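You operate a simulated robot arm through the tools that you are given. There is no shell and no other tool. Be economical: measure what you need, move in short steps, check, and stop when the job is done.

You are at the controls of a simulated two-armed robot. One attempt, no reset.

TASK
Rub the glue smear off the silver backing plate with the cream block.
Fine: hold the plate by its grip; block back, clean plate on the pull-out shelf, shelf pushed in. Set down upright: cream rubber block. Where these are worked on the way, their far stop is far enough and under half their travel is too little: pull-out shelf. What is to be rubbed or washed off counts as gone when no trace of it is left.
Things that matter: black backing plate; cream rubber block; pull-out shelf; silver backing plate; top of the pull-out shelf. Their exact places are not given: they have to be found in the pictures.

The check looks at the end state, three seconds after you hand in, the way a careful person would. Anything else that was tipped, shoved, dropped, spilled or broken makes it a failure.

THE ROBOT
Two 7-joint arms with two-finger parallel grippers on one trunk, on a base that drives. Base frame: it is fixed to the floor where the robot stands at the start and does not move with it; the origin is under the middle of the robot, x ahead of it, y to its left, z up; the surface under the hand at the start is at about z = 85. Readings come in cm, rad, newtons and seconds.
The left shoulder is at the start at [5, 15.8, 110.8], the right one opposite. With the tool pointing down near the work surface each hand reaches from about 24 to 66 cm from the robot's upright axis, wherever it stands, measured 20 degrees to its own side. Places, roughly: pull-out shelf [80, 10, 60]; top of the pull-out shelf [80, 10, 60]. Payload 3.91 kg a hand.
The tool frame of a hand sits at the grasp point between the pads (the TCP): z along the fingers, y along the line on which they close. The tips reach 3 cm beyond it. The gripper opens to 11 cm. The fingers are 2 cm wide and 1 cm thick; the gripper's body (4.8 by 11.2 cm) begins 5.5 cm behind the TCP.
Orientation is told as [roll, pitch, yaw] about the base's x, y, z axes, in that order, counted from this pose: with the fingers straight down and closing along the base's y, the tool's x points along the base's -x, its y along +y and its z along -z.

THE INTERFACE
- The arms move only by the tool jog_arm. It takes "left_motion", "right_motion" or both (then of equal length, played together; a hand with none holds still); each is a list of rows, each a list of 7 numbers: the shift along the tool's x, y, z in m, then the turn, a rotation vector about the tool's x, y, z in rad, then the gripper command, from -1 (shut) to 1 (fully open), values between in proportion. In form: [[dx, dy, dz, wx, wy, wz, claw], ...]. A call has 1 to 20 rows; each row shifts and turns the commanded pose from where the row before left it, along the tool's axes as they then stand. A row lasts 0.2 s, in which the tool goes at most 5 cm and 0.15 rad; a call with a longer step from one row to the next is refused whole, and so is a gripper value outside its range. A pose out of reach is approached as far as the arm can. The call stops where the force on the tool passes 90 N (or 10 N more than at its start, if that is more) or the arm is blocked; 0.2 s more then pass. The fingers move at their own pace (about 15.3 cm/s each) and stop on an object; they squeeze with about 33 N. The grip force told is the motor's: it shows also when the fingers shut on nothing. Time passes only in rows, and 0.2 s behind the last, so rows that do not move let the fingers close. The reply holds the time, the measured pose of the TCP, the force on the tool along the base axes, the opening and the grip force, in the units named above and with some noise, with the torque about the TCP (base axes, N m) and any sound that the robot's microphone picked up.
- Cameras (640 x 400 px; columns grow to the right, rows downward): "scene" is now at [12.55, 2.24, 124.71]; the picture's right is [0.25, -0.97, 0.00], its down [-0.53, -0.13, -0.84] and it looks along [0.81, 0.21, -0.54] (base axes); focal length 214 px, centre (320, 200). "left" rides on the left gripper at [7.2, -1.7, -10.3] in its tool frame; the picture's right is [0.23, 0.97, 0.00], its down [-0.76, 0.18, -0.62] and it looks along [-0.61, 0.14, 0.78] (tool axes); focal length 222 px, centre (320, 200). "right" rides on the right gripper at [7.2, 1.7, -10.3] in its tool frame; the picture's right is [-0.23, 0.97, 0.00], its down [-0.76, -0.18, -0.62] and it looks along [-0.61, -0.14, 0.78] (tool axes); focal length 222 px, centre (320, 200).
- grab_frame(camera): a new picture of that camera. No time passes.
- raise_lower(by): slides the trunk up (or, below 0, down) by that many cm; the arms and the scene camera ride with it, the base frame stays. It gives what a move gives, with no picture.
- roll_base(legs): drives the robot by 1 to 6 legs, each [ahead, turn to the left] in cm and rad, along the robot's own axes; the way and the turn of a leg run together, so that a leg with both is an arc; at most 150 cm and 3.142 rad a leg. The arms and the cameras ride along, it lands a little off, and it stops where it bumps. It gives what a move gives.
- aim_head(pan, tilt): turns the head with the scene camera to pan (to the left, within 1.396 rad either way) and tilt (down, from -0.506 to 1.204), counted from straight ahead of the robot. It gives what a move gives.
- probe_pixels(camera, pixels): for up to 12 pixels [column, row] of the newest picture of that camera ("zoom" is the newest enlarged one), the place [x, y, z] in the base frame of the surface seen there, good to about 0.2 cm. No time passes.
- inspect(camera, box): a new picture of the part [left, top, right, bottom] of that camera's present view, enlarged. No time passes.
- hand_in(): hands the job in; it is judged then, once.

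Go step by step. Measure first, check grasps and placings, and put right what went wrong. The budget is 80 turns and 78 pictures, counting those below and the enlarged ones. Unless the task says otherwise, let go and move clear before handing in, and close with one line.

The tools are called by a JSON object that holds its "api" and its "payload". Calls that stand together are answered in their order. jog_arm: Moves the arms, as the interface text tells. Its arguments: {"type":"object","properties":{"left_motion":{"type":"array","items":{"type":"array","items":{"type":"number"}}},"right_motion":{"type":"array","items":{"type":"array","items":{"type":"number"}}}},"required":[]} The other tools are called the same way: raise_lower (by) slides the trunk up or down; roll_base (legs) drives the base; aim_head (pan, tilt) turns the head that bears the scene camera; grab_frame (camera) takes a picture; probe_pixels (camera, pixels) gives the place of the surface under pixels of a picture; inspect (camera, box) takes an enlarged picture of a part of a camera's view; hand_in () hands the job in.

At the start:

```text
clock: 0.0
left_eef_pos: [38.07, 41.15, 115.29]
left_ee_rot: [0.0, 0.0, 0.0]
left_contact_force: [-0.5, -0.3, -0.8]
left_moment: [0.01, -0.02, 0.01]
left_gripper_width: 11.02
left_grasp_force: 0.0
right_eef_pos: [42.77, -5.5, 109.49]
right_ee_rot: [0.001, 0.001, 0.002]
right_contact_force: [0.3, -0.2, 0.3]
right_moment: [0.03, -0.01, -0.01]
right_gripper_width: 11.02
right_grasp_force: 0.2
trunk travel left (down, up): [-35.0, 13.2]
robot x, y, heading: [-0.07, 0.19, -0.001]
head pan, tilt: [0.25, 0.576]
```

scene: 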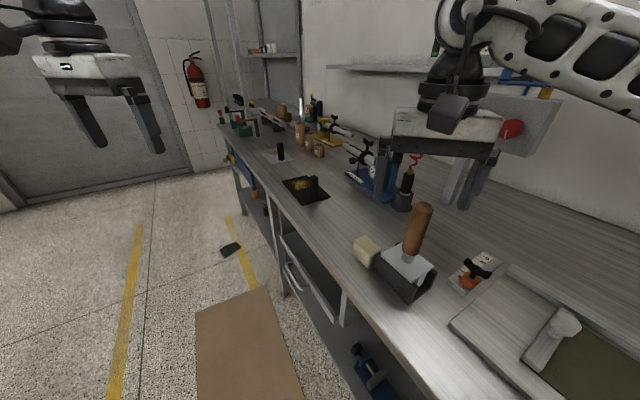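
right: 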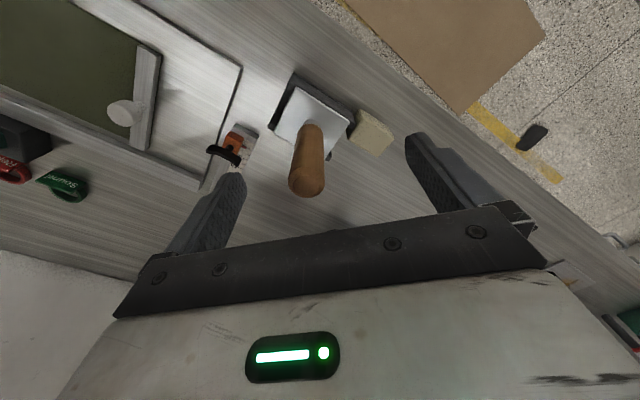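
left: 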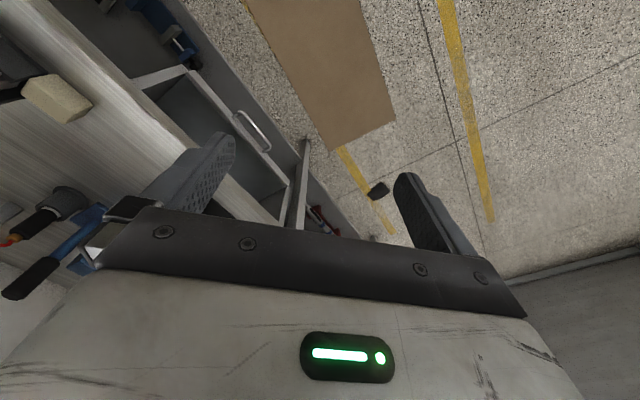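

The scene shows a wooden-handled silver plate on a dark stand near (415,260), a cream block near (367,250), a black plate near (305,188), and a drawer-like shelf under the bench near (310,280). I'll enlarge these and probe them.

{"api": "inspect", "payload": {"camera": "scene", "box": [330, 190, 490, 310]}}

{"api": "inspect", "payload": {"camera": "scene", "box": [220, 130, 380, 330]}}

{"api": "probe_pixels", "payload": {"camera": "scene", "pixels": [[367, 248], [415, 212], [410, 262], [405, 285], [385, 272], [432, 290], [304, 190], [312, 180], [300, 285], [380, 315], [340, 270], [350, 262]]}}

{"api": "inspect", "payload": {"camera": "right", "box": [240, 50, 420, 210]}}

```text
3.33 times, centred on (410, 250) of scene
```

zoom: 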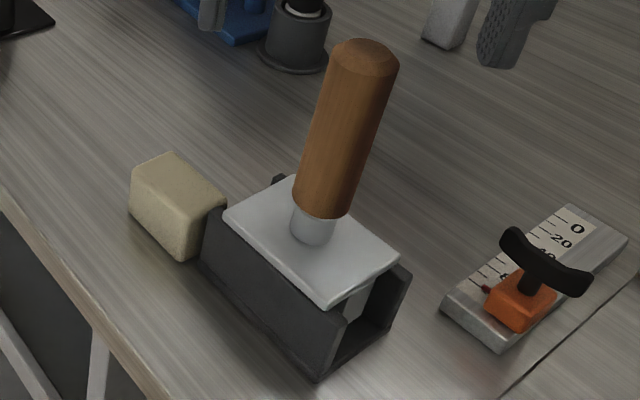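

```text
2.00 times, centred on (300, 230) of scene
```

zoom: 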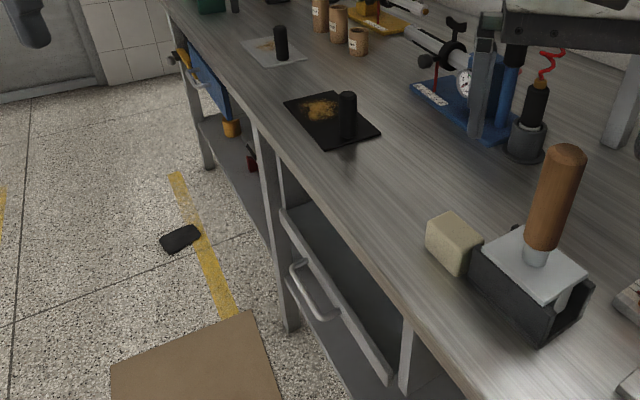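

```text
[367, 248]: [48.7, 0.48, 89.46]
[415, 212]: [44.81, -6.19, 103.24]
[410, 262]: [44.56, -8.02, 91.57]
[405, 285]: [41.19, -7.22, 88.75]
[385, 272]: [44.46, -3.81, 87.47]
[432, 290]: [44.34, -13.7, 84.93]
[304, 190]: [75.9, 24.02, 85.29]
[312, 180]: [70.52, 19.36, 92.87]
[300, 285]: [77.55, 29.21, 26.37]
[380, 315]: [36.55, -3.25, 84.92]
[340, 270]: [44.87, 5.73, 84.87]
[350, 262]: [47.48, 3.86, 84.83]
```

```text
2.50 times, centred on (330, 130) of right
```

zoom: 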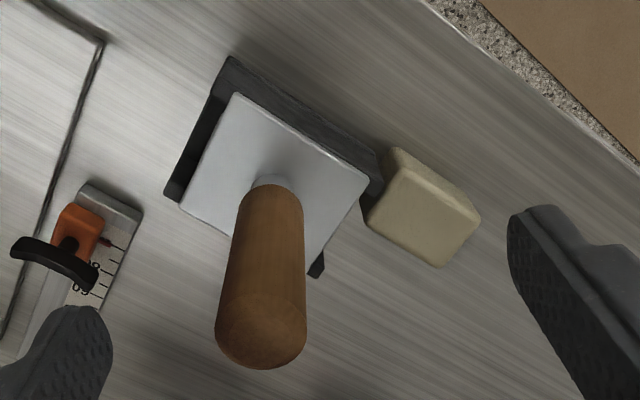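

{"api": "inspect", "payload": {"camera": "scene", "box": [230, 110, 350, 210]}}

{"api": "probe_pixels", "payload": {"camera": "scene", "pixels": [[286, 157], [281, 151], [272, 154], [304, 160], [250, 152], [262, 178], [290, 226], [340, 285], [400, 362], [320, 296], [290, 270], [345, 302]]}}

{"api": "inspect", "payload": {"camera": "scene", "box": [260, 220, 400, 340]}}

```text
4.00 times, centred on (290, 160) of scene
```

zoom: 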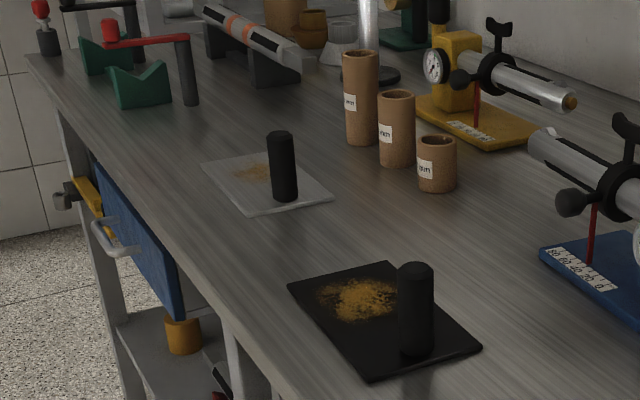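

```text
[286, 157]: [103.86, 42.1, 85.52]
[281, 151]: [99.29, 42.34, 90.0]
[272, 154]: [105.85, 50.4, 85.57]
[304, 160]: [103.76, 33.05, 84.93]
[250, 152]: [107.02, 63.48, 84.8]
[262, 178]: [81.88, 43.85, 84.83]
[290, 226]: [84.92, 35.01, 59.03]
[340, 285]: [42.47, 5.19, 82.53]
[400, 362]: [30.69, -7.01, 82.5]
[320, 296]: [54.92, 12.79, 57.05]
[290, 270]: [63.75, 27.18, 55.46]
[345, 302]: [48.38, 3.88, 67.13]
```

```text
3.33 times, centred on (330, 280) of scene
```

zoom: 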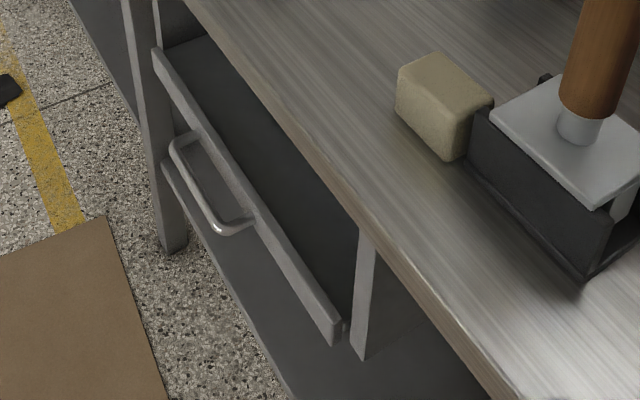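

The silver plate with a smear and a black grip is the far one, at zoom (265,185), about (101,42). The nearer black plate also has a smear but isn't the target. The bench edge runs at 45°, so I'll check the floor and clearance before driving.

{"api": "raise_lower", "payload": {"by": 13}}

{"api": "aim_head", "payload": {"pan": 0.4, "tilt": 0.75}}

{"api": "grab_frame", "payload": {"camera": "scene"}}

```text
clock: 1.6
left_eef_pos: [37.99, 41.12, 128.39]
left_ee_rot: [-0.001, 0.0, 0.001]
left_contact_force: [-0.8, -0.2, 0.5]
left_moment: [-0.02, 0.02, -0.03]
left_gripper_width: 10.99
left_grasp_force: 0.1
right_eef_pos: [42.72, -5.52, 122.51]
right_ee_rot: [-0.001, 0.001, -0.001]
right_contact_force: [-0.9, 1.2, 0.5]
right_moment: [0.03, -0.03, 0.0]
right_gripper_width: 10.98
right_grasp_force: 0.1
trunk travel left (down, up): [-48.0, 0.2]
robot x, y, heading: [-0.02, -0.18, -0.001]
head pan, tilt: [0.25, 0.576]
```

```text
clock: 2.3
left_eef_pos: [38.01, 41.16, 128.33]
left_ee_rot: [-0.001, -0.002, 0.001]
left_contact_force: [0.3, 0.5, -1.3]
left_moment: [0.01, 0.0, 0.0]
left_gripper_width: 11.0
left_grasp_force: 0.1
right_eef_pos: [42.67, -5.59, 122.55]
right_ee_rot: [0.0, -0.001, 0.0]
right_contact_force: [0.5, 0.4, 1.3]
right_moment: [0.01, 0.01, 0.01]
right_gripper_width: 11.01
right_grasp_force: 0.0
trunk travel left (down, up): [-48.0, 0.2]
robot x, y, heading: [-0.02, 0.29, -0.002]
head pan, tilt: [0.4, 0.75]
```

```text
69 pictures are left
```

scene: 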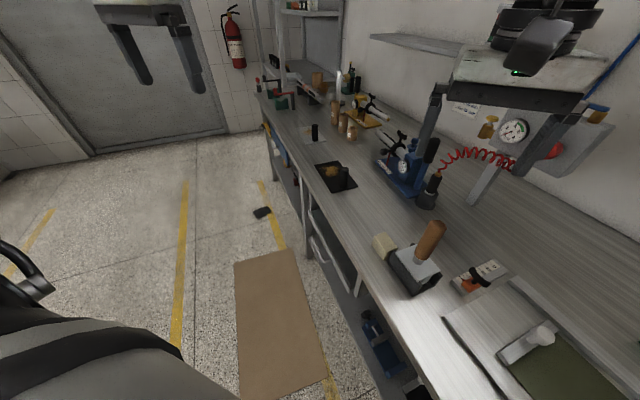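

{"api": "probe_pixels", "payload": {"camera": "scene", "pixels": [[290, 255], [235, 263], [325, 375], [280, 330], [262, 213], [390, 140], [435, 180], [500, 130], [440, 40], [320, 260], [312, 240], [350, 290]]}}

{"api": "inspect", "payload": {"camera": "scene", "box": [270, 190, 400, 310]}}

```text
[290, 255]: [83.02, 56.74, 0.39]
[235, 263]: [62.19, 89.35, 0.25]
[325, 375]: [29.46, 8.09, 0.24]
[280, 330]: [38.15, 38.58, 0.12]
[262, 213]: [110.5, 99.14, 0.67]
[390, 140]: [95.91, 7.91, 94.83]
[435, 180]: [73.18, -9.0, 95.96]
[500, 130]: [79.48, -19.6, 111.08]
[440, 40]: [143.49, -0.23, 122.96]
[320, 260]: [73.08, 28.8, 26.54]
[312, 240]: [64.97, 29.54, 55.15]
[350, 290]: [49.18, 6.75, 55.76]
```

```text
3.33 times, centred on (335, 250) of scene
```

zoom: 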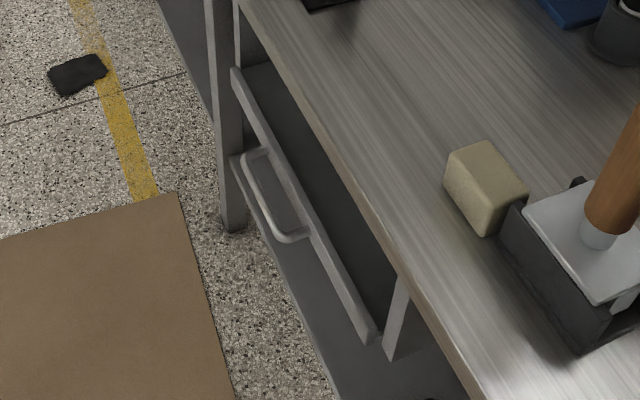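

Cardboard is flat on the floor, and nothing tall stands in the way. I'll drive to a spot facing the bench in front of the shelf.

{"api": "roll_base", "payload": {"legs": [[0, 0.969], [71, 0], [0, -1.75]]}}

{"api": "aim_head", "payload": {"pan": 0.0, "tilt": 0.8}}

{"api": "grab_frame", "payload": {"camera": "scene"}}

```text
clock: 12.9
left_eef_pos: [95.39, 63.86, 128.45]
left_ee_rot: [0.0, 0.002, -0.753]
left_contact_force: [0.2, 0.2, 0.7]
left_moment: [0.0, 0.03, 0.0]
left_gripper_width: 11.01
left_grasp_force: 0.0
right_eef_pos: [66.91, 26.71, 122.49]
right_ee_rot: [0.0, 0.0, -0.753]
right_contact_force: [-1.0, -0.6, 0.2]
right_moment: [0.02, -0.01, 0.0]
right_gripper_width: 11.0
right_grasp_force: 0.0
trunk travel left (down, up): [-48.0, 0.2]
robot x, y, heading: [39.43, 60.07, -0.754]
head pan, tilt: [0.4, 0.75]
```

```text
clock: 13.8
left_eef_pos: [95.48, 63.84, 128.43]
left_ee_rot: [0.001, -0.001, -0.751]
left_contact_force: [0.0, 0.1, 0.5]
left_moment: [-0.02, 0.02, 0.02]
left_gripper_width: 11.0
left_grasp_force: 0.1
right_eef_pos: [66.86, 26.68, 122.51]
right_ee_rot: [0.0, 0.0, -0.755]
right_contact_force: [-0.3, -0.1, 0.2]
right_moment: [-0.03, -0.03, 0.01]
right_gripper_width: 10.99
right_grasp_force: 0.0
trunk travel left (down, up): [-48.0, 0.2]
robot x, y, heading: [39.01, 60.39, -0.753]
head pan, tilt: [0.0, 0.799]
```

```text
67 pictures are left
```

scene: 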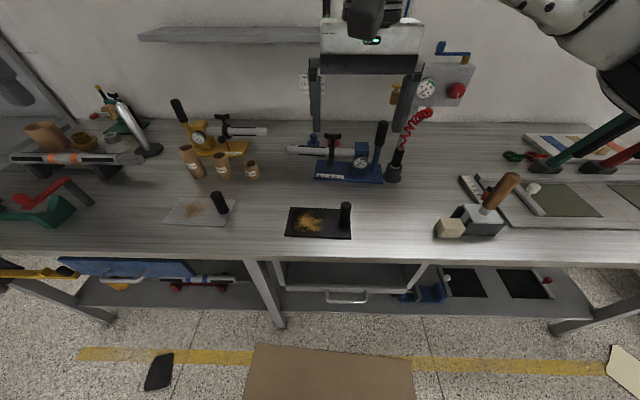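

I now face the bench: silver plate at (200,210), block at (450,228), shelf front with handle at (345,297). Next I'll enlarge and measure.

{"api": "inspect", "payload": {"camera": "scene", "box": [150, 170, 270, 245]}}

{"api": "probe_pixels", "payload": {"camera": "zoom", "pixels": [[70, 270], [180, 155], [465, 170], [425, 295], [375, 120], [375, 160], [230, 210], [300, 230], [340, 230], [100, 210]]}}

{"api": "inspect", "payload": {"camera": "scene", "box": [250, 190, 450, 315]}}

{"api": "probe_pixels", "payload": {"camera": "scene", "pixels": [[278, 290], [420, 291], [345, 302], [325, 297], [367, 297], [345, 278], [345, 268], [345, 291], [452, 222], [452, 232], [438, 232], [464, 232]]}}

{"api": "inspect", "payload": {"camera": "scene", "box": [420, 165, 540, 245]}}

```text
5.33 times, centred on (210, 208) of scene
```

zoom: 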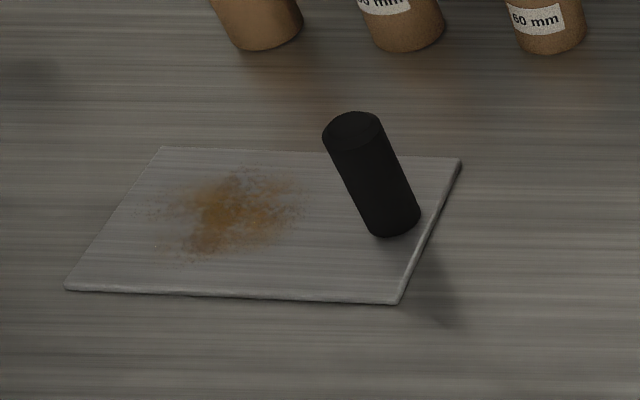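

```text
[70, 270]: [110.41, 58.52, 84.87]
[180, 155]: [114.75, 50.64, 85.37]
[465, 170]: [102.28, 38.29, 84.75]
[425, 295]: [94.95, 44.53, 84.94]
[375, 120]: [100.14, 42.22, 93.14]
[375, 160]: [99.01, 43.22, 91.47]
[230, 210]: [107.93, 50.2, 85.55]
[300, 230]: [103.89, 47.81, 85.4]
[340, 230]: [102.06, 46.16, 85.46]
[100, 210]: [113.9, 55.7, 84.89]
```

```text
3.20 times, centred on (350, 252) of scene
```

zoom: 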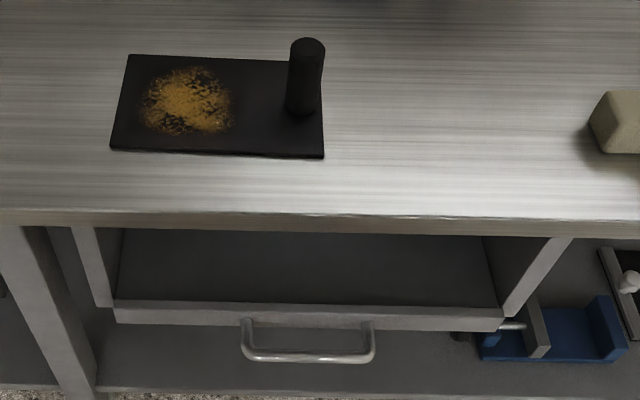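

```text
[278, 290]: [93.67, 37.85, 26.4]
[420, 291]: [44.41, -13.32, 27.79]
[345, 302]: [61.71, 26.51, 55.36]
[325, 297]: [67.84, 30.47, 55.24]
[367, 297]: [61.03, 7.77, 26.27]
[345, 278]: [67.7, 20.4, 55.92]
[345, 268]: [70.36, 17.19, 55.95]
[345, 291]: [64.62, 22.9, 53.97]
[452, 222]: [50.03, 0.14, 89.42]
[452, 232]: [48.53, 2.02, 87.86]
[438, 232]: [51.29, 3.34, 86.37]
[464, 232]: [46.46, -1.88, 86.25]
```

```text
5.00 times, centred on (480, 205) of scene
```

zoom: 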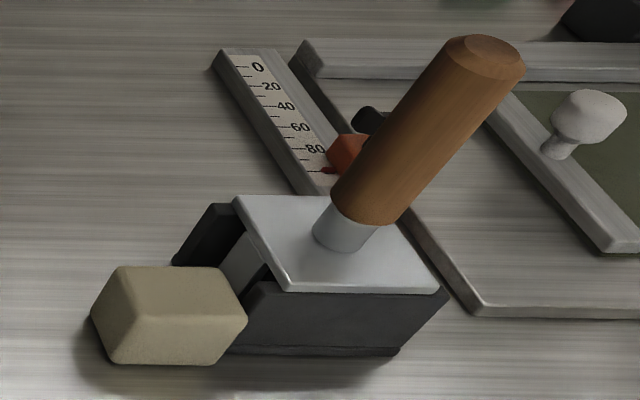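

Measured along the bench edge, the block sits well to the right of the robot and the plate to the left, with the smear on the left of the grip. I'll take the block with the left hand and the grip with the right hand so the arms don't cross, driving to the block first.

{"api": "roll_base", "payload": {"legs": [[0, -1.603], [47, 0], [0, 1.571]]}}

{"api": "grab_frame", "payload": {"camera": "left"}}

{"api": "grab_frame", "payload": {"camera": "scene"}}

```text
clock: 24.3
left_eef_pos: [61.92, 27.04, 128.44]
left_ee_rot: [-0.003, -0.001, -0.82]
left_contact_force: [0.1, 0.4, 0.7]
left_moment: [-0.02, 0.02, -0.02]
left_gripper_width: 11.01
left_grasp_force: 0.0
right_eef_pos: [30.98, -8.21, 122.59]
right_ee_rot: [-0.001, 0.0, -0.818]
right_contact_force: [0.2, -0.5, 0.2]
right_moment: [0.0, 0.05, -0.01]
right_gripper_width: 10.99
right_grasp_force: 0.1
trunk travel left (down, up): [-48.0, 0.2]
robot x, y, heading: [5.95, 26.68, -0.823]
head pan, tilt: [0.0, 0.799]
```

```text
63 pictures are left
```

left: 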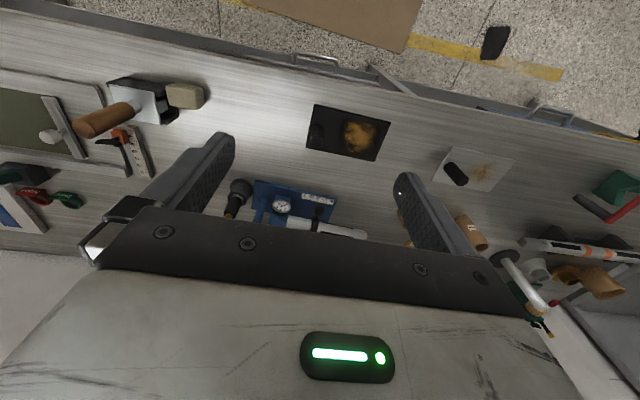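

```text
62 pictures are left
```

scene: 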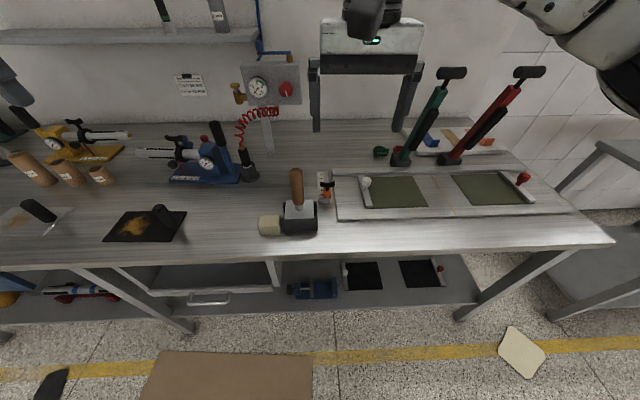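

{"api": "inspect", "payload": {"camera": "scene", "box": [240, 195, 330, 250]}}

{"api": "probe_pixels", "payload": {"camera": "zoom", "pixels": [[160, 180], [260, 180], [155, 240], [265, 240], [210, 160], [210, 200], [210, 230], [300, 240], [285, 215], [120, 380], [600, 380]]}}

{"api": "inspect", "payload": {"camera": "left", "box": [80, 60, 240, 160]}}

{"api": "probe_pixels", "payload": {"camera": "zoom", "pixels": [[350, 100], [480, 100], [490, 155], [345, 125], [415, 130], [400, 165], [320, 170], [420, 185]]}}

```text
7.11 times, centred on (285, 222) of scene
```

zoom: 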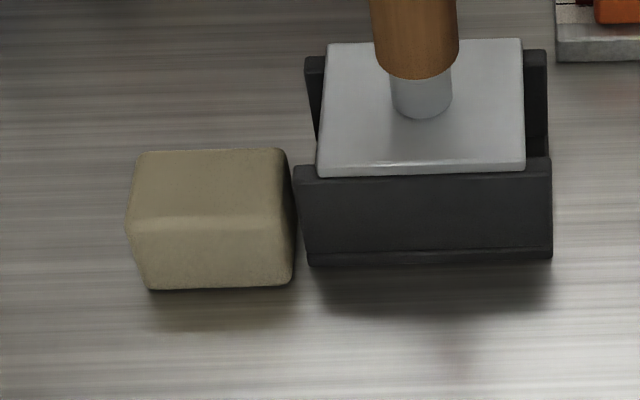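

```text
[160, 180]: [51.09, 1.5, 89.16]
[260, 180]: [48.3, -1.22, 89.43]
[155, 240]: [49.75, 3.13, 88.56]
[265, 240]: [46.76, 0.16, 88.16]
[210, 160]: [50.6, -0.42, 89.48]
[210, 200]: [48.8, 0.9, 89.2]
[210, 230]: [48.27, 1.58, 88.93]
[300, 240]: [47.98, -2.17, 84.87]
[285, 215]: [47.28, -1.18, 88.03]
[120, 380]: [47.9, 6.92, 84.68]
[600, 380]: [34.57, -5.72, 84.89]
```

```text
4.00 times, centred on (160, 110) of left
```

zoom: 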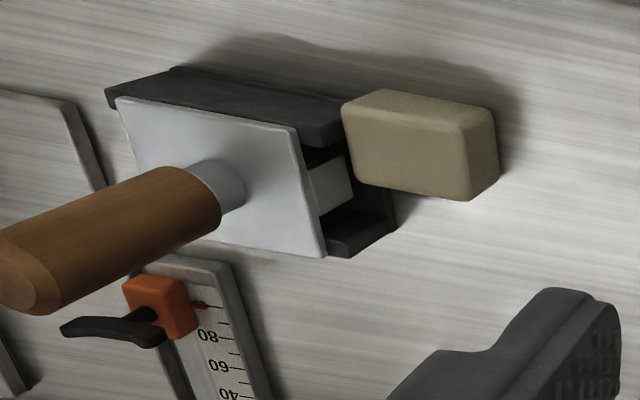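

```text
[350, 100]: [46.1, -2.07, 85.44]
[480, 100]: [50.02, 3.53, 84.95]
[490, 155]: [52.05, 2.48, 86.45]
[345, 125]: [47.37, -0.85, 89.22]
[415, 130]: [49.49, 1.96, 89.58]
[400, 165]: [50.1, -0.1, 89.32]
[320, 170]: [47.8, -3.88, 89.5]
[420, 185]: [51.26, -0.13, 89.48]
```

The block is about 6 × 4 × 4.5 cm, centred near (49.3,0.4) with its top at z≈89.4, and its faces line up with the bench edge. I'll lower the trunk and turn the left hand so it closes across the bench depth.

{"api": "raise_lower", "payload": {"by": -11}}

{"api": "jog_arm", "payload": {"left_motion": [[0, 0, 0, 0, 0, 0.14, 1], [0, 0, 0, 0, 0, 0.14, 1], [0, 0, 0, 0, 0, 0.14, 1], [0, 0, 0, 0, 0, 0.14, 1], [0, 0, 0, 0, 0, 0.14, 1], [0, 0, 0, 0, 0, 0.14, 1], [0, 0, 0, 0, 0, 0.14, 1], [0, 0, 0, 0, 0, 0.14, 1], [0, 0, 0, 0, 0, 0.14, 1], [0, 0, 0, 0, 0, 0.14, 1], [0, 0, 0, 0, 0, 0.136, 1], [0, 0, 0, 0, 0, 0, 1]]}}

```text
clock: 25.7
left_eef_pos: [62.01, 27.14, 117.33]
left_ee_rot: [0.002, 0.002, -0.82]
left_contact_force: [0.1, -0.3, 0.2]
left_moment: [0.0, 0.02, 0.0]
left_gripper_width: 11.01
left_grasp_force: 0.0
right_eef_pos: [31.0, -8.25, 111.5]
right_ee_rot: [0.001, 0.0, -0.82]
right_contact_force: [-0.4, -0.1, 0.6]
right_moment: [0.02, 0.0, 0.03]
right_gripper_width: 10.97
right_grasp_force: 0.0
trunk travel left (down, up): [-37.0, 11.2]
robot x, y, heading: [5.71, 26.93, -0.817]
head pan, tilt: [0.0, 0.799]
```

```text
clock: 28.3
left_eef_pos: [62.07, 27.15, 117.37]
left_ee_rot: [0.001, 0.0, -2.359]
left_contact_force: [-0.7, -0.5, 0.6]
left_moment: [0.02, -0.01, -0.01]
left_gripper_width: 11.02
left_grasp_force: 0.1
right_eef_pos: [30.93, -8.3, 111.56]
right_ee_rot: [0.0, 0.002, -0.82]
right_contact_force: [1.1, -0.4, 0.2]
right_moment: [0.02, 0.0, 0.01]
right_gripper_width: 11.0
right_grasp_force: 0.1
trunk travel left (down, up): [-37.0, 11.2]
robot x, y, heading: [5.78, 26.97, -0.821]
head pan, tilt: [0.0, 0.799]
```

{"api": "jog_arm", "payload": {"left_motion": [[-0.04, 0.0165, 0, 0, 0, 0, 1], [-0.045, 0.0165, 0, 0, 0, 0, 1], [-0.045, 0.0165, 0, 0, 0, 0, 1], [-0.045, 0.0165, 0, 0, 0, 0, 1], [-0.045, 0.0165, 0, 0, 0, 0, 1], [-0.045, 0.0165, 0, 0, 0, 0, 1], [-0.007, 0, 0, 0, 0, 0, 1], [0, 0, 0.04, 0, 0, 0, 1], [0, 0, 0.04, 0, 0, 0, 1], [0, 0, 0.04, 0, 0, 0, 1], [0, 0, 0, 0, 0, 0, 1]]}}

{"api": "grab_frame", "payload": {"camera": "left"}}

{"api": "grab_frame", "payload": {"camera": "scene"}}

```text
clock: 30.7
left_eef_pos: [51.29, 5.41, 105.62]
left_ee_rot: [0.0, -0.001, -2.354]
left_contact_force: [1.2, -0.2, -0.1]
left_moment: [0.04, 0.0, -0.01]
left_gripper_width: 11.0
left_grasp_force: 0.1
left hand out of reach, approached as far as the arm can: row 6, 7
right_eef_pos: [30.98, -8.27, 111.53]
right_ee_rot: [-0.001, -0.001, -0.819]
right_contact_force: [-0.4, 0.6, 0.7]
right_moment: [0.0, 0.0, 0.02]
right_gripper_width: 11.01
right_grasp_force: 0.1
trunk travel left (down, up): [-37.0, 11.2]
robot x, y, heading: [6.05, 26.75, -0.821]
head pan, tilt: [0.0, 0.799]
```

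```text
59 pictures are left
```

left: 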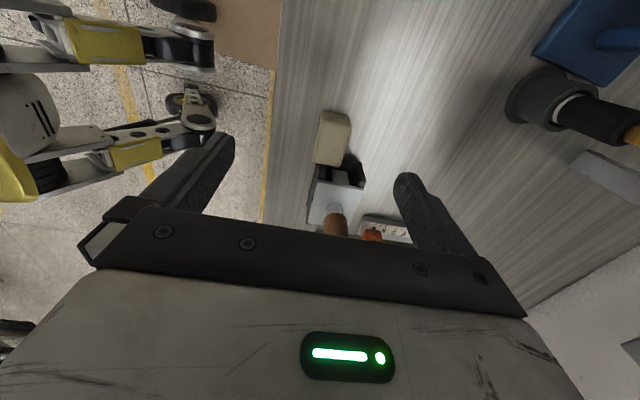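

```text
58 pictures are left
```

scene: 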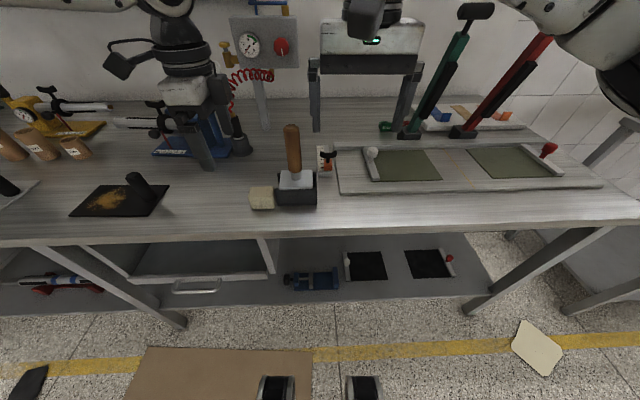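

The hand stopped about 5 cm short, at the edge of its reach. I'll try from this lower height first.

{"api": "jog_arm", "payload": {"left_motion": [[-0.022, 0.01, 0, 0, 0, 0, 1], [-0.022, 0.01, 0, 0, 0, 0, 1], [0, 0, 0, 0, 0, 0, 1]]}}

```text
clock: 31.5
left_eef_pos: [49.93, 2.16, 105.59]
left_ee_rot: [0.0, -0.001, -2.357]
left_contact_force: [-0.4, 0.2, -0.3]
left_moment: [-0.01, 0.02, 0.03]
left_gripper_width: 10.99
left_grasp_force: 0.0
left hand out of reach, approached as far as the arm can: row 2
right_eef_pos: [31.06, -8.22, 111.56]
right_ee_rot: [-0.001, -0.001, -0.819]
right_contact_force: [0.5, -0.3, 0.1]
right_moment: [0.01, 0.02, 0.0]
right_gripper_width: 11.01
right_grasp_force: 0.1
trunk travel left (down, up): [-37.0, 11.2]
robot x, y, heading: [5.98, 26.94, -0.82]
head pan, tilt: [0.0, 0.799]
```

{"api": "jog_arm", "payload": {"left_motion": [[0.04, 0, -0.04, 0, 0, 0, 1], [0.04, 0, -0.04, 0, 0, 0, 1], [0.04, 0, -0.04, 0, 0, 0, 1], [0, 0, 0, 0, 0, 0, 1]]}}

{"api": "roll_base", "payload": {"legs": [[0, -0.22]]}}

```text
refused: row 1 steps farther than a row can; nothing moved
```

```text
clock: 32.7
left_eef_pos: [43.29, -6.91, 105.78]
left_ee_rot: [0.001, 0.0, -2.576]
left_contact_force: [-0.4, -0.6, 0.4]
left_moment: [0.02, -0.02, -0.02]
left_gripper_width: 10.99
left_grasp_force: 0.1
right_eef_pos: [22.64, -12.86, 111.5]
right_ee_rot: [-0.001, 0.0, -1.04]
right_contact_force: [-0.9, -0.3, -0.5]
right_moment: [0.01, 0.0, -0.01]
right_gripper_width: 11.01
right_grasp_force: 0.0
trunk travel left (down, up): [-37.0, 11.2]
robot x, y, heading: [5.78, 27.25, -1.039]
head pan, tilt: [0.0, 0.799]
```

The lift was refused because the step was too long, but the base still turned, so the hand may now be over the wooden handle. I'll check before moving further.

{"api": "grab_frame", "payload": {"camera": "left"}}

{"api": "grab_frame", "payload": {"camera": "scene"}}

```text
57 pictures are left
```

left: 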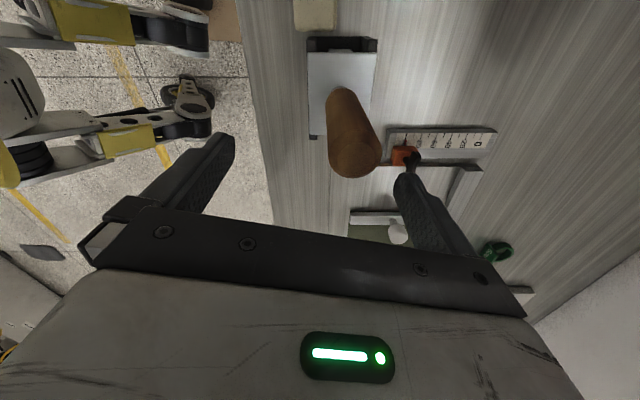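

```text
56 pictures are left
```

scene: 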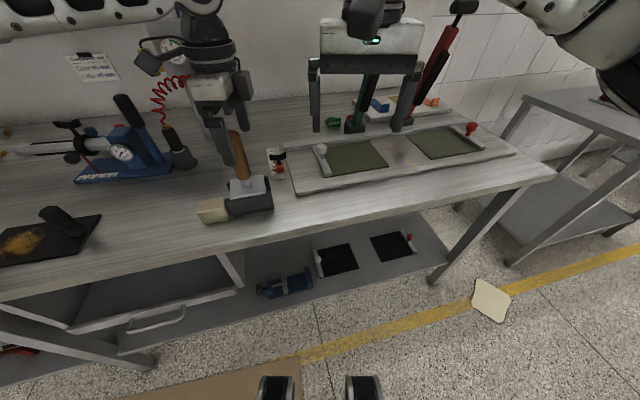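

Nothing was touched: handle and block stand as before. I'll lift straight up, square the yaw, and move over to the block.

{"api": "jog_arm", "payload": {"left_motion": [[0, 0, -0.04, 0, 0, 0, 1], [0, 0, -0.04, 0, 0, 0, 1], [0, 0, 0, 0, 0, -0.11, 1], [0, 0, 0, 0, 0, -0.11, 1], [0.033, -0.003, 0, 0, 0, 0, 1], [0.033, -0.003, 0, 0, 0, 0, 1], [0.033, -0.003, 0, 0, 0, 0, 1], [0, 0, 0, 0, 0, 0, 1]]}}

{"api": "grab_frame", "payload": {"camera": "left"}}

```text
clock: 34.5
left_eef_pos: [50.04, 1.75, 112.32]
left_ee_rot: [0.0, -0.003, -2.356]
left_contact_force: [-0.2, -0.4, -0.2]
left_moment: [0.01, 0.02, 0.01]
left_gripper_width: 11.04
left_grasp_force: 0.0
left hand out of reach, approached as far as the arm can: row 1, 2
right_eef_pos: [22.74, -12.96, 111.53]
right_ee_rot: [-0.002, 0.001, -1.04]
right_contact_force: [0.0, -1.0, 0.5]
right_moment: [-0.01, -0.01, -0.02]
right_gripper_width: 11.01
right_grasp_force: 0.1
trunk travel left (down, up): [-37.0, 11.2]
robot x, y, heading: [6.12, 27.0, -1.04]
head pan, tilt: [0.0, 0.799]
```

```text
55 pictures are left
```

left: 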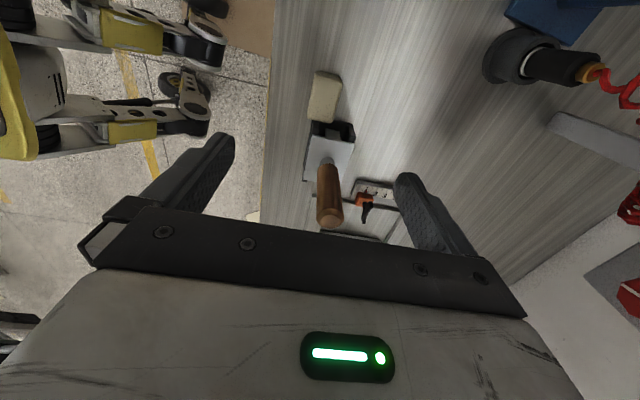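

{"api": "inspect", "payload": {"camera": "left", "box": [280, 55, 376, 145]}}

{"api": "probe_pixels", "payload": {"camera": "zoom", "pixels": [[240, 120], [390, 150], [230, 300], [350, 320], [285, 150], [285, 250], [340, 200], [225, 200]]}}

```text
4.44 times, centred on (328, 100) of left
```

zoom: 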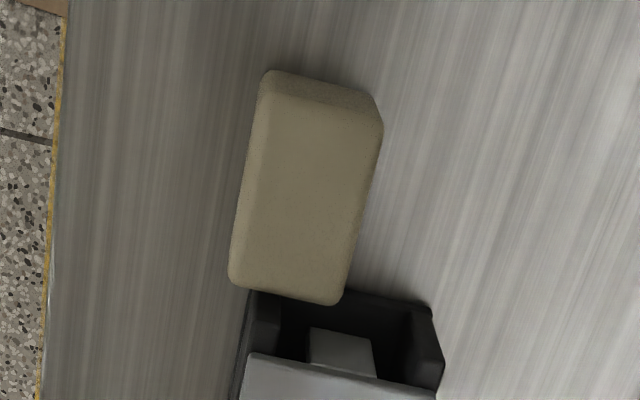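

```text
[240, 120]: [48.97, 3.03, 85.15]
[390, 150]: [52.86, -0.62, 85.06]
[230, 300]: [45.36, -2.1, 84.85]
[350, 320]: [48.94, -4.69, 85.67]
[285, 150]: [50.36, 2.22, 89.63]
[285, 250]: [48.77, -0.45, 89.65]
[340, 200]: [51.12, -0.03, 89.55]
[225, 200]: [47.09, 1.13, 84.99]
```

The block centre comes out at about u=35.7, v=8.2 in bench coordinates, so I'll shift slightly and come down around it.

{"api": "jog_arm", "payload": {"left_motion": [[-0.006, 0.009, 0.02, 0, 0, 0, 1], [0, 0, 0.04, 0, 0, 0, 1], [0, 0, 0.04, 0, 0, 0, 1], [0, 0, 0.04, 0, 0, 0, 1], [0, 0, 0.04, 0, 0, 0, 1], [0, 0, 0.03, 0, 0, 0, 1], [0, 0, 0.015, 0, 0, 0, 1], [0, 0, 0, 0, 0, 0, 1]]}}

{"api": "grab_frame", "payload": {"camera": "left"}}

```text
clock: 36.3
left_eef_pos: [50.25, 0.61, 90.03]
left_ee_rot: [0.002, 0.001, -2.356]
left_contact_force: [0.3, -0.6, 0.9]
left_moment: [0.02, 0.01, 0.01]
left_gripper_width: 11.0
left_grasp_force: 0.0
right_eef_pos: [22.75, -12.88, 111.56]
right_ee_rot: [0.001, 0.0, -1.04]
right_contact_force: [0.7, -0.4, 0.2]
right_moment: [0.01, 0.01, 0.01]
right_gripper_width: 10.99
right_grasp_force: 0.1
trunk travel left (down, up): [-37.0, 11.2]
robot x, y, heading: [5.77, 26.98, -1.039]
head pan, tilt: [0.0, 0.799]
```

```text
53 pictures are left
```

left: 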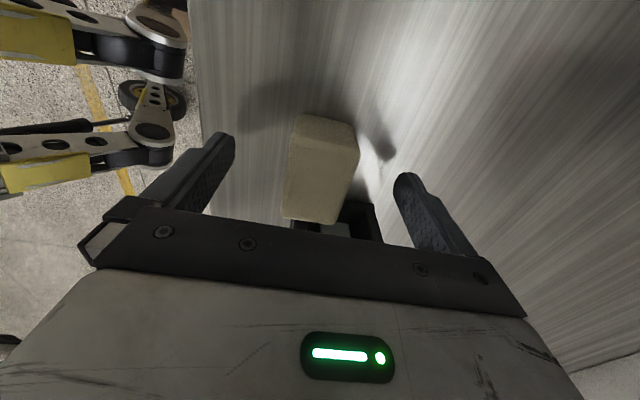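

The block sits centred between the fingers. I'll go down a touch more, close, and lift slightly.

{"api": "jog_arm", "payload": {"left_motion": [[0, 0, 0.008, 0, 0, 0, 1], [0, 0, 0, 0, 0, 0, 0.4], [0, 0, 0, 0, 0, 0, 0], [0, 0, 0, 0, 0, 0, -0.4], [0, 0, 0, 0, 0, 0, -1], [0, 0, 0, 0, 0, 0, -1], [0, 0, 0, 0, 0, 0, -1]]}}

```text
clock: 37.9
left_eef_pos: [50.35, 0.5, 89.19]
left_ee_rot: [0.001, -0.001, -2.355]
left_contact_force: [-0.6, -0.2, -1.3]
left_moment: [0.0, 0.03, -0.01]
left_gripper_width: 3.93
left_grasp_force: 33.1
right_eef_pos: [22.61, -12.87, 111.52]
right_ee_rot: [0.0, 0.0, -1.039]
right_contact_force: [0.5, -0.5, -0.1]
right_moment: [-0.01, 0.0, 0.02]
right_gripper_width: 11.0
right_grasp_force: 0.1
trunk travel left (down, up): [-37.0, 11.2]
robot x, y, heading: [6.37, 26.87, -1.039]
head pan, tilt: [0.0, 0.799]
```

Grip is solid at 3.93 cm wide and 33 N. I'll lift clear and raise the trunk for driving.

{"api": "jog_arm", "payload": {"left_motion": [[0, 0, -0.04, 0, 0, 0, -1], [0, 0, -0.04, 0, 0, 0, -1], [0, 0, -0.04, 0, 0, 0, -1], [0, 0, -0.04, 0, 0, 0, -1], [0, 0, 0, 0, 0, 0, -1]]}}

{"api": "raise_lower", "payload": {"by": 11}}

{"api": "grab_frame", "payload": {"camera": "left"}}

```text
clock: 39.1
left_eef_pos: [50.47, 0.76, 105.01]
left_ee_rot: [0.0, 0.0, -2.357]
left_contact_force: [1.0, 0.0, -0.8]
left_moment: [0.0, -0.02, 0.0]
left_gripper_width: 3.95
left_grasp_force: 32.4
right_eef_pos: [22.77, -12.8, 111.48]
right_ee_rot: [0.0, 0.0, -1.04]
right_contact_force: [0.4, -0.2, 0.0]
right_moment: [0.01, -0.02, 0.01]
right_gripper_width: 10.99
right_grasp_force: 0.1
trunk travel left (down, up): [-37.0, 11.2]
robot x, y, heading: [5.76, 27.1, -1.039]
head pan, tilt: [0.0, 0.799]
```

```text
clock: 40.5
left_eef_pos: [50.45, 0.67, 115.91]
left_ee_rot: [-0.001, -0.001, -2.356]
left_contact_force: [0.4, 0.5, -0.5]
left_moment: [0.02, -0.01, -0.03]
left_gripper_width: 3.94
left_grasp_force: 33.1
right_eef_pos: [22.76, -12.86, 122.46]
right_ee_rot: [0.0, 0.001, -1.039]
right_contact_force: [0.1, 0.3, -0.4]
right_moment: [0.0, 0.0, 0.01]
right_gripper_width: 11.0
right_grasp_force: 0.1
trunk travel left (down, up): [-48.0, 0.2]
robot x, y, heading: [5.64, 26.9, -1.043]
head pan, tilt: [0.0, 0.799]
```

```text
52 pictures are left
```

left: 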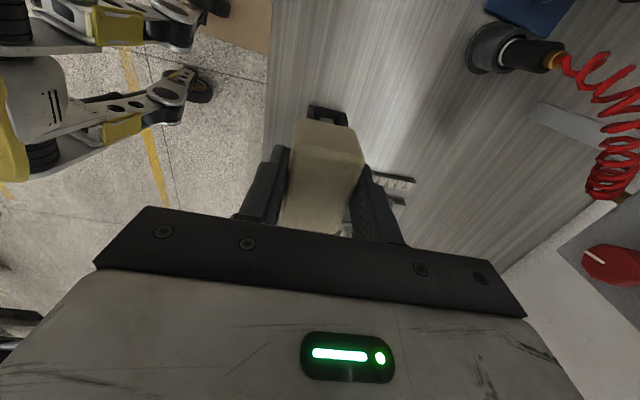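

The block is held and upright. Next I'll drive left so the right hand can take the plate's grip and the left can rub.

{"api": "roll_base", "payload": {"legs": [[0, 1.704], [65, 0], [0, -1.51]]}}

{"api": "aim_head", "payload": {"pan": 0.3, "tilt": 0.85}}

{"api": "grab_frame", "payload": {"camera": "scene"}}

```text
clock: 52.0
left_eef_pos: [106.0, 50.43, 116.01]
left_ee_rot: [-0.001, -0.003, -2.161]
left_contact_force: [-0.8, 0.9, -1.2]
left_moment: [-0.02, 0.01, -0.04]
left_gripper_width: 3.96
left_grasp_force: 33.0
right_eef_pos: [81.54, 31.55, 122.54]
right_ee_rot: [0.0, 0.0, -0.845]
right_contact_force: [-0.3, 0.0, 0.1]
right_moment: [0.02, 0.01, 0.02]
right_gripper_width: 11.01
right_grasp_force: 0.1
trunk travel left (down, up): [-48.0, 0.2]
robot x, y, heading: [57.59, 67.41, -0.847]
head pan, tilt: [0.0, 0.799]
```

```text
clock: 52.8
left_eef_pos: [106.05, 50.37, 115.88]
left_ee_rot: [-0.001, -0.002, -2.162]
left_contact_force: [-0.3, 0.5, -1.7]
left_moment: [0.02, -0.02, 0.04]
left_gripper_width: 3.97
left_grasp_force: 32.8
right_eef_pos: [81.52, 31.62, 122.61]
right_ee_rot: [0.0, 0.001, -0.846]
right_contact_force: [-0.1, -0.1, -0.8]
right_moment: [0.05, 0.01, 0.0]
right_gripper_width: 11.03
right_grasp_force: 0.1
trunk travel left (down, up): [-48.0, 0.2]
robot x, y, heading: [57.18, 67.65, -0.843]
head pan, tilt: [0.3, 0.85]
```

```text
51 pictures are left
```

scene: 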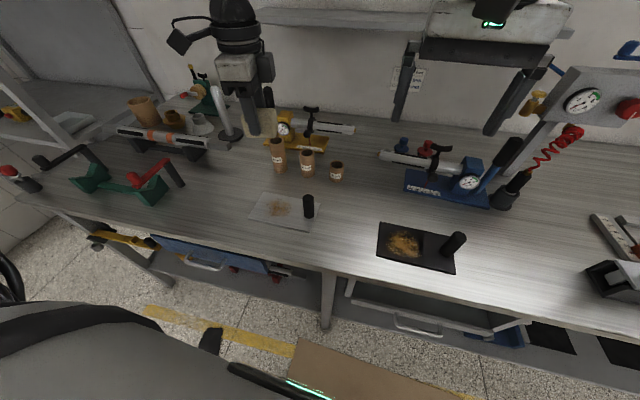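

Plate is at (283,210), with its grip at (308,206). Now I'll measure the grip and smear precisely.

{"api": "inspect", "payload": {"camera": "scene", "box": [235, 180, 331, 240]}}

{"api": "probe_pixels", "payload": {"camera": "zoom", "pixels": [[487, 110], [487, 180], [490, 235], [470, 180], [505, 180], [290, 190], [210, 160], [350, 165], [270, 235], [340, 240], [215, 230], [300, 145]]}}

```text
6.67 times, centred on (283, 210) of scene
```

zoom: 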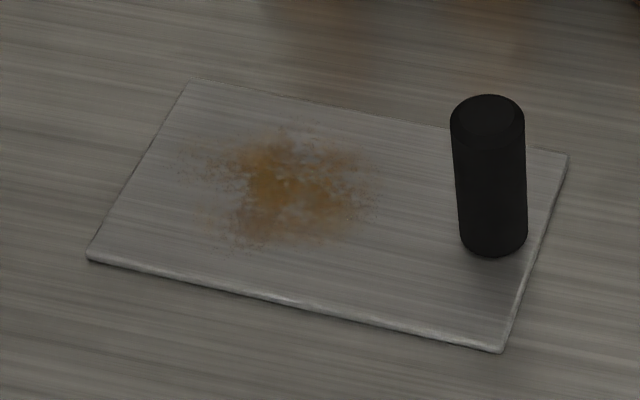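

```text
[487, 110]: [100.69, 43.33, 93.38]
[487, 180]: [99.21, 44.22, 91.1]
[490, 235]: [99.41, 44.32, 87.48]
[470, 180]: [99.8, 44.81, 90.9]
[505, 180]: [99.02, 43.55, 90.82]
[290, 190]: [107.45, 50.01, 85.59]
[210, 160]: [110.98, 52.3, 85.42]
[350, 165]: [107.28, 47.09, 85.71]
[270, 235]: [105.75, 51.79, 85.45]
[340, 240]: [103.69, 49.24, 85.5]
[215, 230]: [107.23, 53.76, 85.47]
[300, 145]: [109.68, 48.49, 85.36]
```

The grip's centre is about (100.4,43.5) with its top at 93.5, and the smear spans about 8 × 6 cm around (108,50.5). I'll lower the trunk, shift the left hand aside, turn the right hand and bring it above the grip.

{"api": "raise_lower", "payload": {"by": -14}}

{"api": "jog_arm", "payload": {"left_motion": [[0.025, 0, 0, 0, 0, 0, -1], [0.025, 0, 0, 0, 0, 0, -1], [0, 0, 0, 0, 0, 0, -1], [0, 0, 0, 0, 0, 0, -1], [0, 0, 0, 0, 0, 0, -1], [0, 0, 0, 0, 0, 0, -1], [0, 0, 0, 0, 0, 0, -1], [0, 0, 0, 0, 0, 0, -1], [0, 0, 0, 0, 0, 0, -1], [0, 0, 0, 0, 0, 0, -1], [0, 0, 0, 0, 0, 0, -1], [0, 0, 0, 0, 0, 0, -1], [0, 0, 0, 0, 0, 0, -1], [0, 0, 0, 0, 0, 0, -1], [0, 0, 0, 0, 0, 0, -1]], "right_motion": [[0, 0, 0, 0, 0, -0.145, 1], [0, 0, 0, 0, 0, -0.145, 1], [0, 0, 0, 0, 0, -0.15, 1], [0, 0, 0, 0, 0, -0.15, 1], [0, 0, 0, 0, 0, -0.15, 1], [0, 0, 0, 0, 0, -0.15, 1], [0, 0, 0, 0, 0, -0.15, 1], [0, 0, 0, 0, 0, -0.15, 1], [-0.036, 0.008, 0, 0, 0, 0, 1], [-0.036, 0.008, 0, 0, 0, 0, 1], [-0.036, 0.008, 0, 0, 0, 0, 1], [-0.036, 0.008, 0, 0, 0, 0, 1], [-0.037, 0.008, 0, 0, 0, 0, 1], [-0.037, 0.008, 0, 0, 0, 0, 1], [0, 0, 0, 0, 0, 0, 1]]}}

{"api": "grab_frame", "payload": {"camera": "right"}}

{"api": "grab_frame", "payload": {"camera": "scene"}}

```text
clock: 54.5
left_eef_pos: [105.96, 50.5, 102.02]
left_ee_rot: [0.001, -0.001, -2.162]
left_contact_force: [0.1, 0.8, -1.6]
left_moment: [0.02, 0.02, 0.01]
left_gripper_width: 3.96
left_grasp_force: 32.7
right_eef_pos: [81.44, 31.78, 108.54]
right_ee_rot: [0.001, 0.001, -0.847]
right_contact_force: [-0.1, 1.0, 0.4]
right_moment: [0.01, 0.03, -0.01]
right_gripper_width: 10.99
right_grasp_force: 0.1
trunk travel left (down, up): [-34.0, 14.2]
robot x, y, heading: [57.17, 67.64, -0.846]
head pan, tilt: [0.3, 0.85]
```

```text
clock: 57.7
left_eef_pos: [108.84, 54.78, 101.91]
left_ee_rot: [0.0, -0.001, -2.164]
left_contact_force: [0.3, 0.6, -0.8]
left_moment: [0.0, 0.0, 0.01]
left_gripper_width: 3.92
left_grasp_force: 33.2
right_eef_pos: [91.73, 41.4, 108.19]
right_ee_rot: [0.003, -0.012, 0.338]
right_contact_force: [0.9, -0.2, -0.2]
right_moment: [-0.02, -0.01, -0.01]
right_gripper_width: 10.97
right_grasp_force: 0.0
right hand out of reach, approached as far as the arm can: row 8, 10, 11, 12, 13, 14
trunk travel left (down, up): [-34.0, 14.2]
robot x, y, heading: [57.14, 67.48, -0.846]
head pan, tilt: [0.3, 0.85]
```

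```text
49 pictures are left
```

right: 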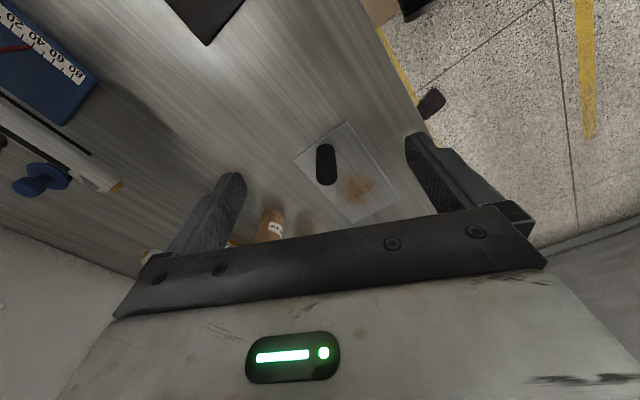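

```text
48 pictures are left
```

scene: 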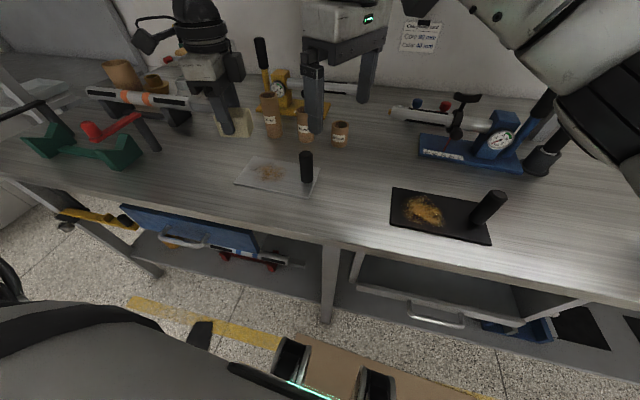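

The right hand can't reach in at that yaw. I'll turn it back so it closes along the bench edge, which still leaves the block just enough room, and bring it over the grip.

{"api": "jog_arm", "payload": {"right_motion": [[0, 0, 0, 0, 0, 0.14, 1], [0, 0, 0, 0, 0, 0.14, 1], [0, 0, 0, 0, 0, 0.14, 1], [0, 0, 0, 0, 0, 0.14, 1], [0, 0, 0, 0, 0, 0.14, 1], [0, 0, 0, 0, 0, 0.14, 1], [0, 0, 0, 0, 0, 0.14, 1], [0, 0, 0, 0, 0, 0.143, 1], [-0.0235, 0.038, 0, 0, 0, 0, 1], [-0.0235, 0.0385, 0, 0, 0, 0, 1], [0, 0, 0.04, 0, 0, 0, 1], [0, 0, 0.03, 0, 0, 0, 1], [0, 0, 0, 0, 0, 0, 1]]}}

{"api": "grab_frame", "payload": {"camera": "right"}}

```text
clock: 60.5
left_eef_pos: [108.96, 54.75, 101.97]
left_ee_rot: [0.001, -0.004, -2.163]
left_contact_force: [-0.1, 0.9, -0.7]
left_moment: [0.01, -0.03, 0.02]
left_gripper_width: 3.96
left_grasp_force: 33.0
right_eef_pos: [97.96, 43.18, 101.06]
right_ee_rot: [0.0, -0.001, -0.779]
right_contact_force: [0.3, -0.4, 0.6]
right_moment: [-0.04, -0.02, -0.04]
right_gripper_width: 11.01
right_grasp_force: 0.1
right hand out of reach, approached as far as the arm can: row 10
trunk travel left (down, up): [-34.0, 14.2]
robot x, y, heading: [57.01, 67.49, -0.845]
head pan, tilt: [0.3, 0.85]
```

```text
47 pictures are left
```

right: 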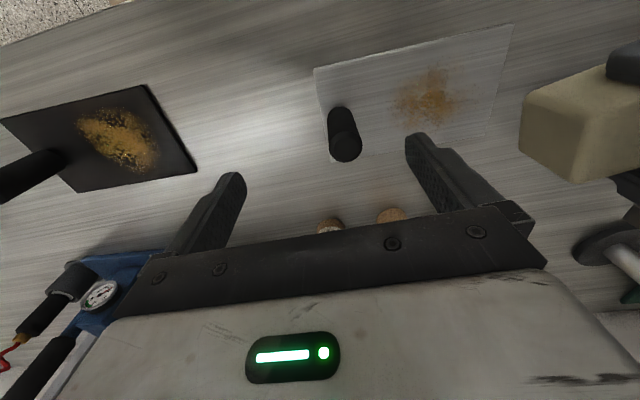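

{"api": "jog_arm", "payload": {"right_motion": [[-0.015, 0.02, 0, 0, 0, 0, 1], [0, 0, 0, 0, 0, 0, 1]]}}

{"api": "inspect", "payload": {"camera": "right", "box": [220, 20, 540, 220]}}

{"api": "probe_pixels", "payload": {"camera": "zoom", "pixels": [[245, 260], [240, 190], [225, 220], [265, 225], [248, 280]]}}

```text
clock: 61.1
left_eef_pos: [108.94, 54.74, 102.02]
left_ee_rot: [-0.001, -0.001, -2.162]
left_contact_force: [-0.2, 0.5, -0.8]
left_moment: [0.01, -0.03, -0.02]
left_gripper_width: 3.97
left_grasp_force: 32.9
right_eef_pos: [99.55, 43.05, 101.14]
right_ee_rot: [0.001, -0.003, -0.779]
right_contact_force: [0.5, 0.6, 0.5]
right_moment: [0.04, 0.02, 0.0]
right_gripper_width: 10.99
right_grasp_force: 0.1
right hand out of reach, approached as far as the arm can: row 1
trunk travel left (down, up): [-34.0, 14.2]
robot x, y, heading: [56.98, 67.45, -0.852]
head pan, tilt: [0.3, 0.85]
```

```text
2.00 times, centred on (380, 120) of right
```

zoom: 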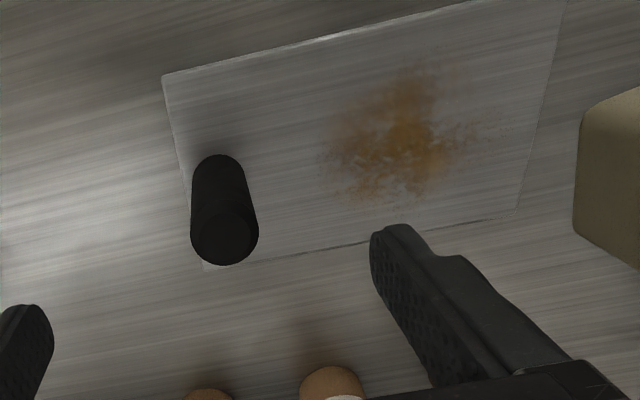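

```text
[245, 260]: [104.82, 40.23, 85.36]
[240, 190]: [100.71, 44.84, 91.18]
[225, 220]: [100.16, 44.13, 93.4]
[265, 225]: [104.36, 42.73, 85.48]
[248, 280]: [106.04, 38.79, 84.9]
```

The grip top is at about (100.5,43.7), between the fingers and 1 cm off centre. I'll descend while trimming sideways.

{"api": "jog_arm", "payload": {"right_motion": [[0, 0, 0.04, 0, 0, 0, 1], [0, 0, 0.03, 0, 0, 0, 1], [-0.002, 0.011, 0.02, 0, 0, 0, 1], [0, 0, 0.008, 0, 0, 0, 1], [0, 0, 0, 0, 0, 0, 1]]}}

{"api": "grab_frame", "payload": {"camera": "right"}}

```text
clock: 62.3
left_eef_pos: [108.93, 54.63, 101.95]
left_ee_rot: [0.002, -0.003, -2.161]
left_contact_force: [0.6, -0.1, -0.5]
left_moment: [0.0, -0.03, -0.03]
left_gripper_width: 3.94
left_grasp_force: 32.6
right_eef_pos: [100.29, 42.81, 91.33]
right_ee_rot: [0.001, -0.001, -0.78]
right_contact_force: [0.6, 0.3, 0.2]
right_moment: [-0.04, 0.0, -0.01]
right_gripper_width: 11.03
right_grasp_force: 0.1
right hand out of reach, approached as far as the arm can: row 3
trunk travel left (down, up): [-34.0, 14.2]
robot x, y, heading: [57.01, 67.55, -0.843]
head pan, tilt: [0.3, 0.85]
```

```text
45 pictures are left
```

right: 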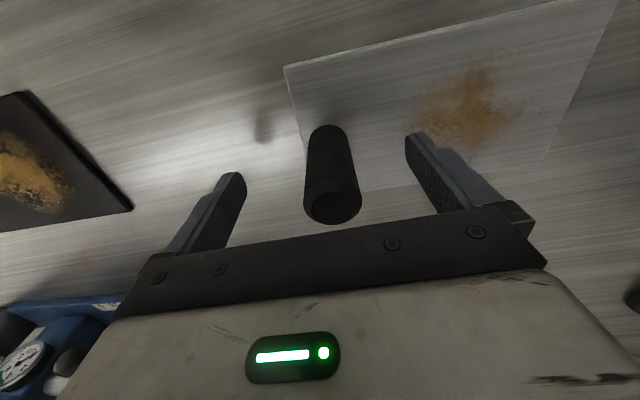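

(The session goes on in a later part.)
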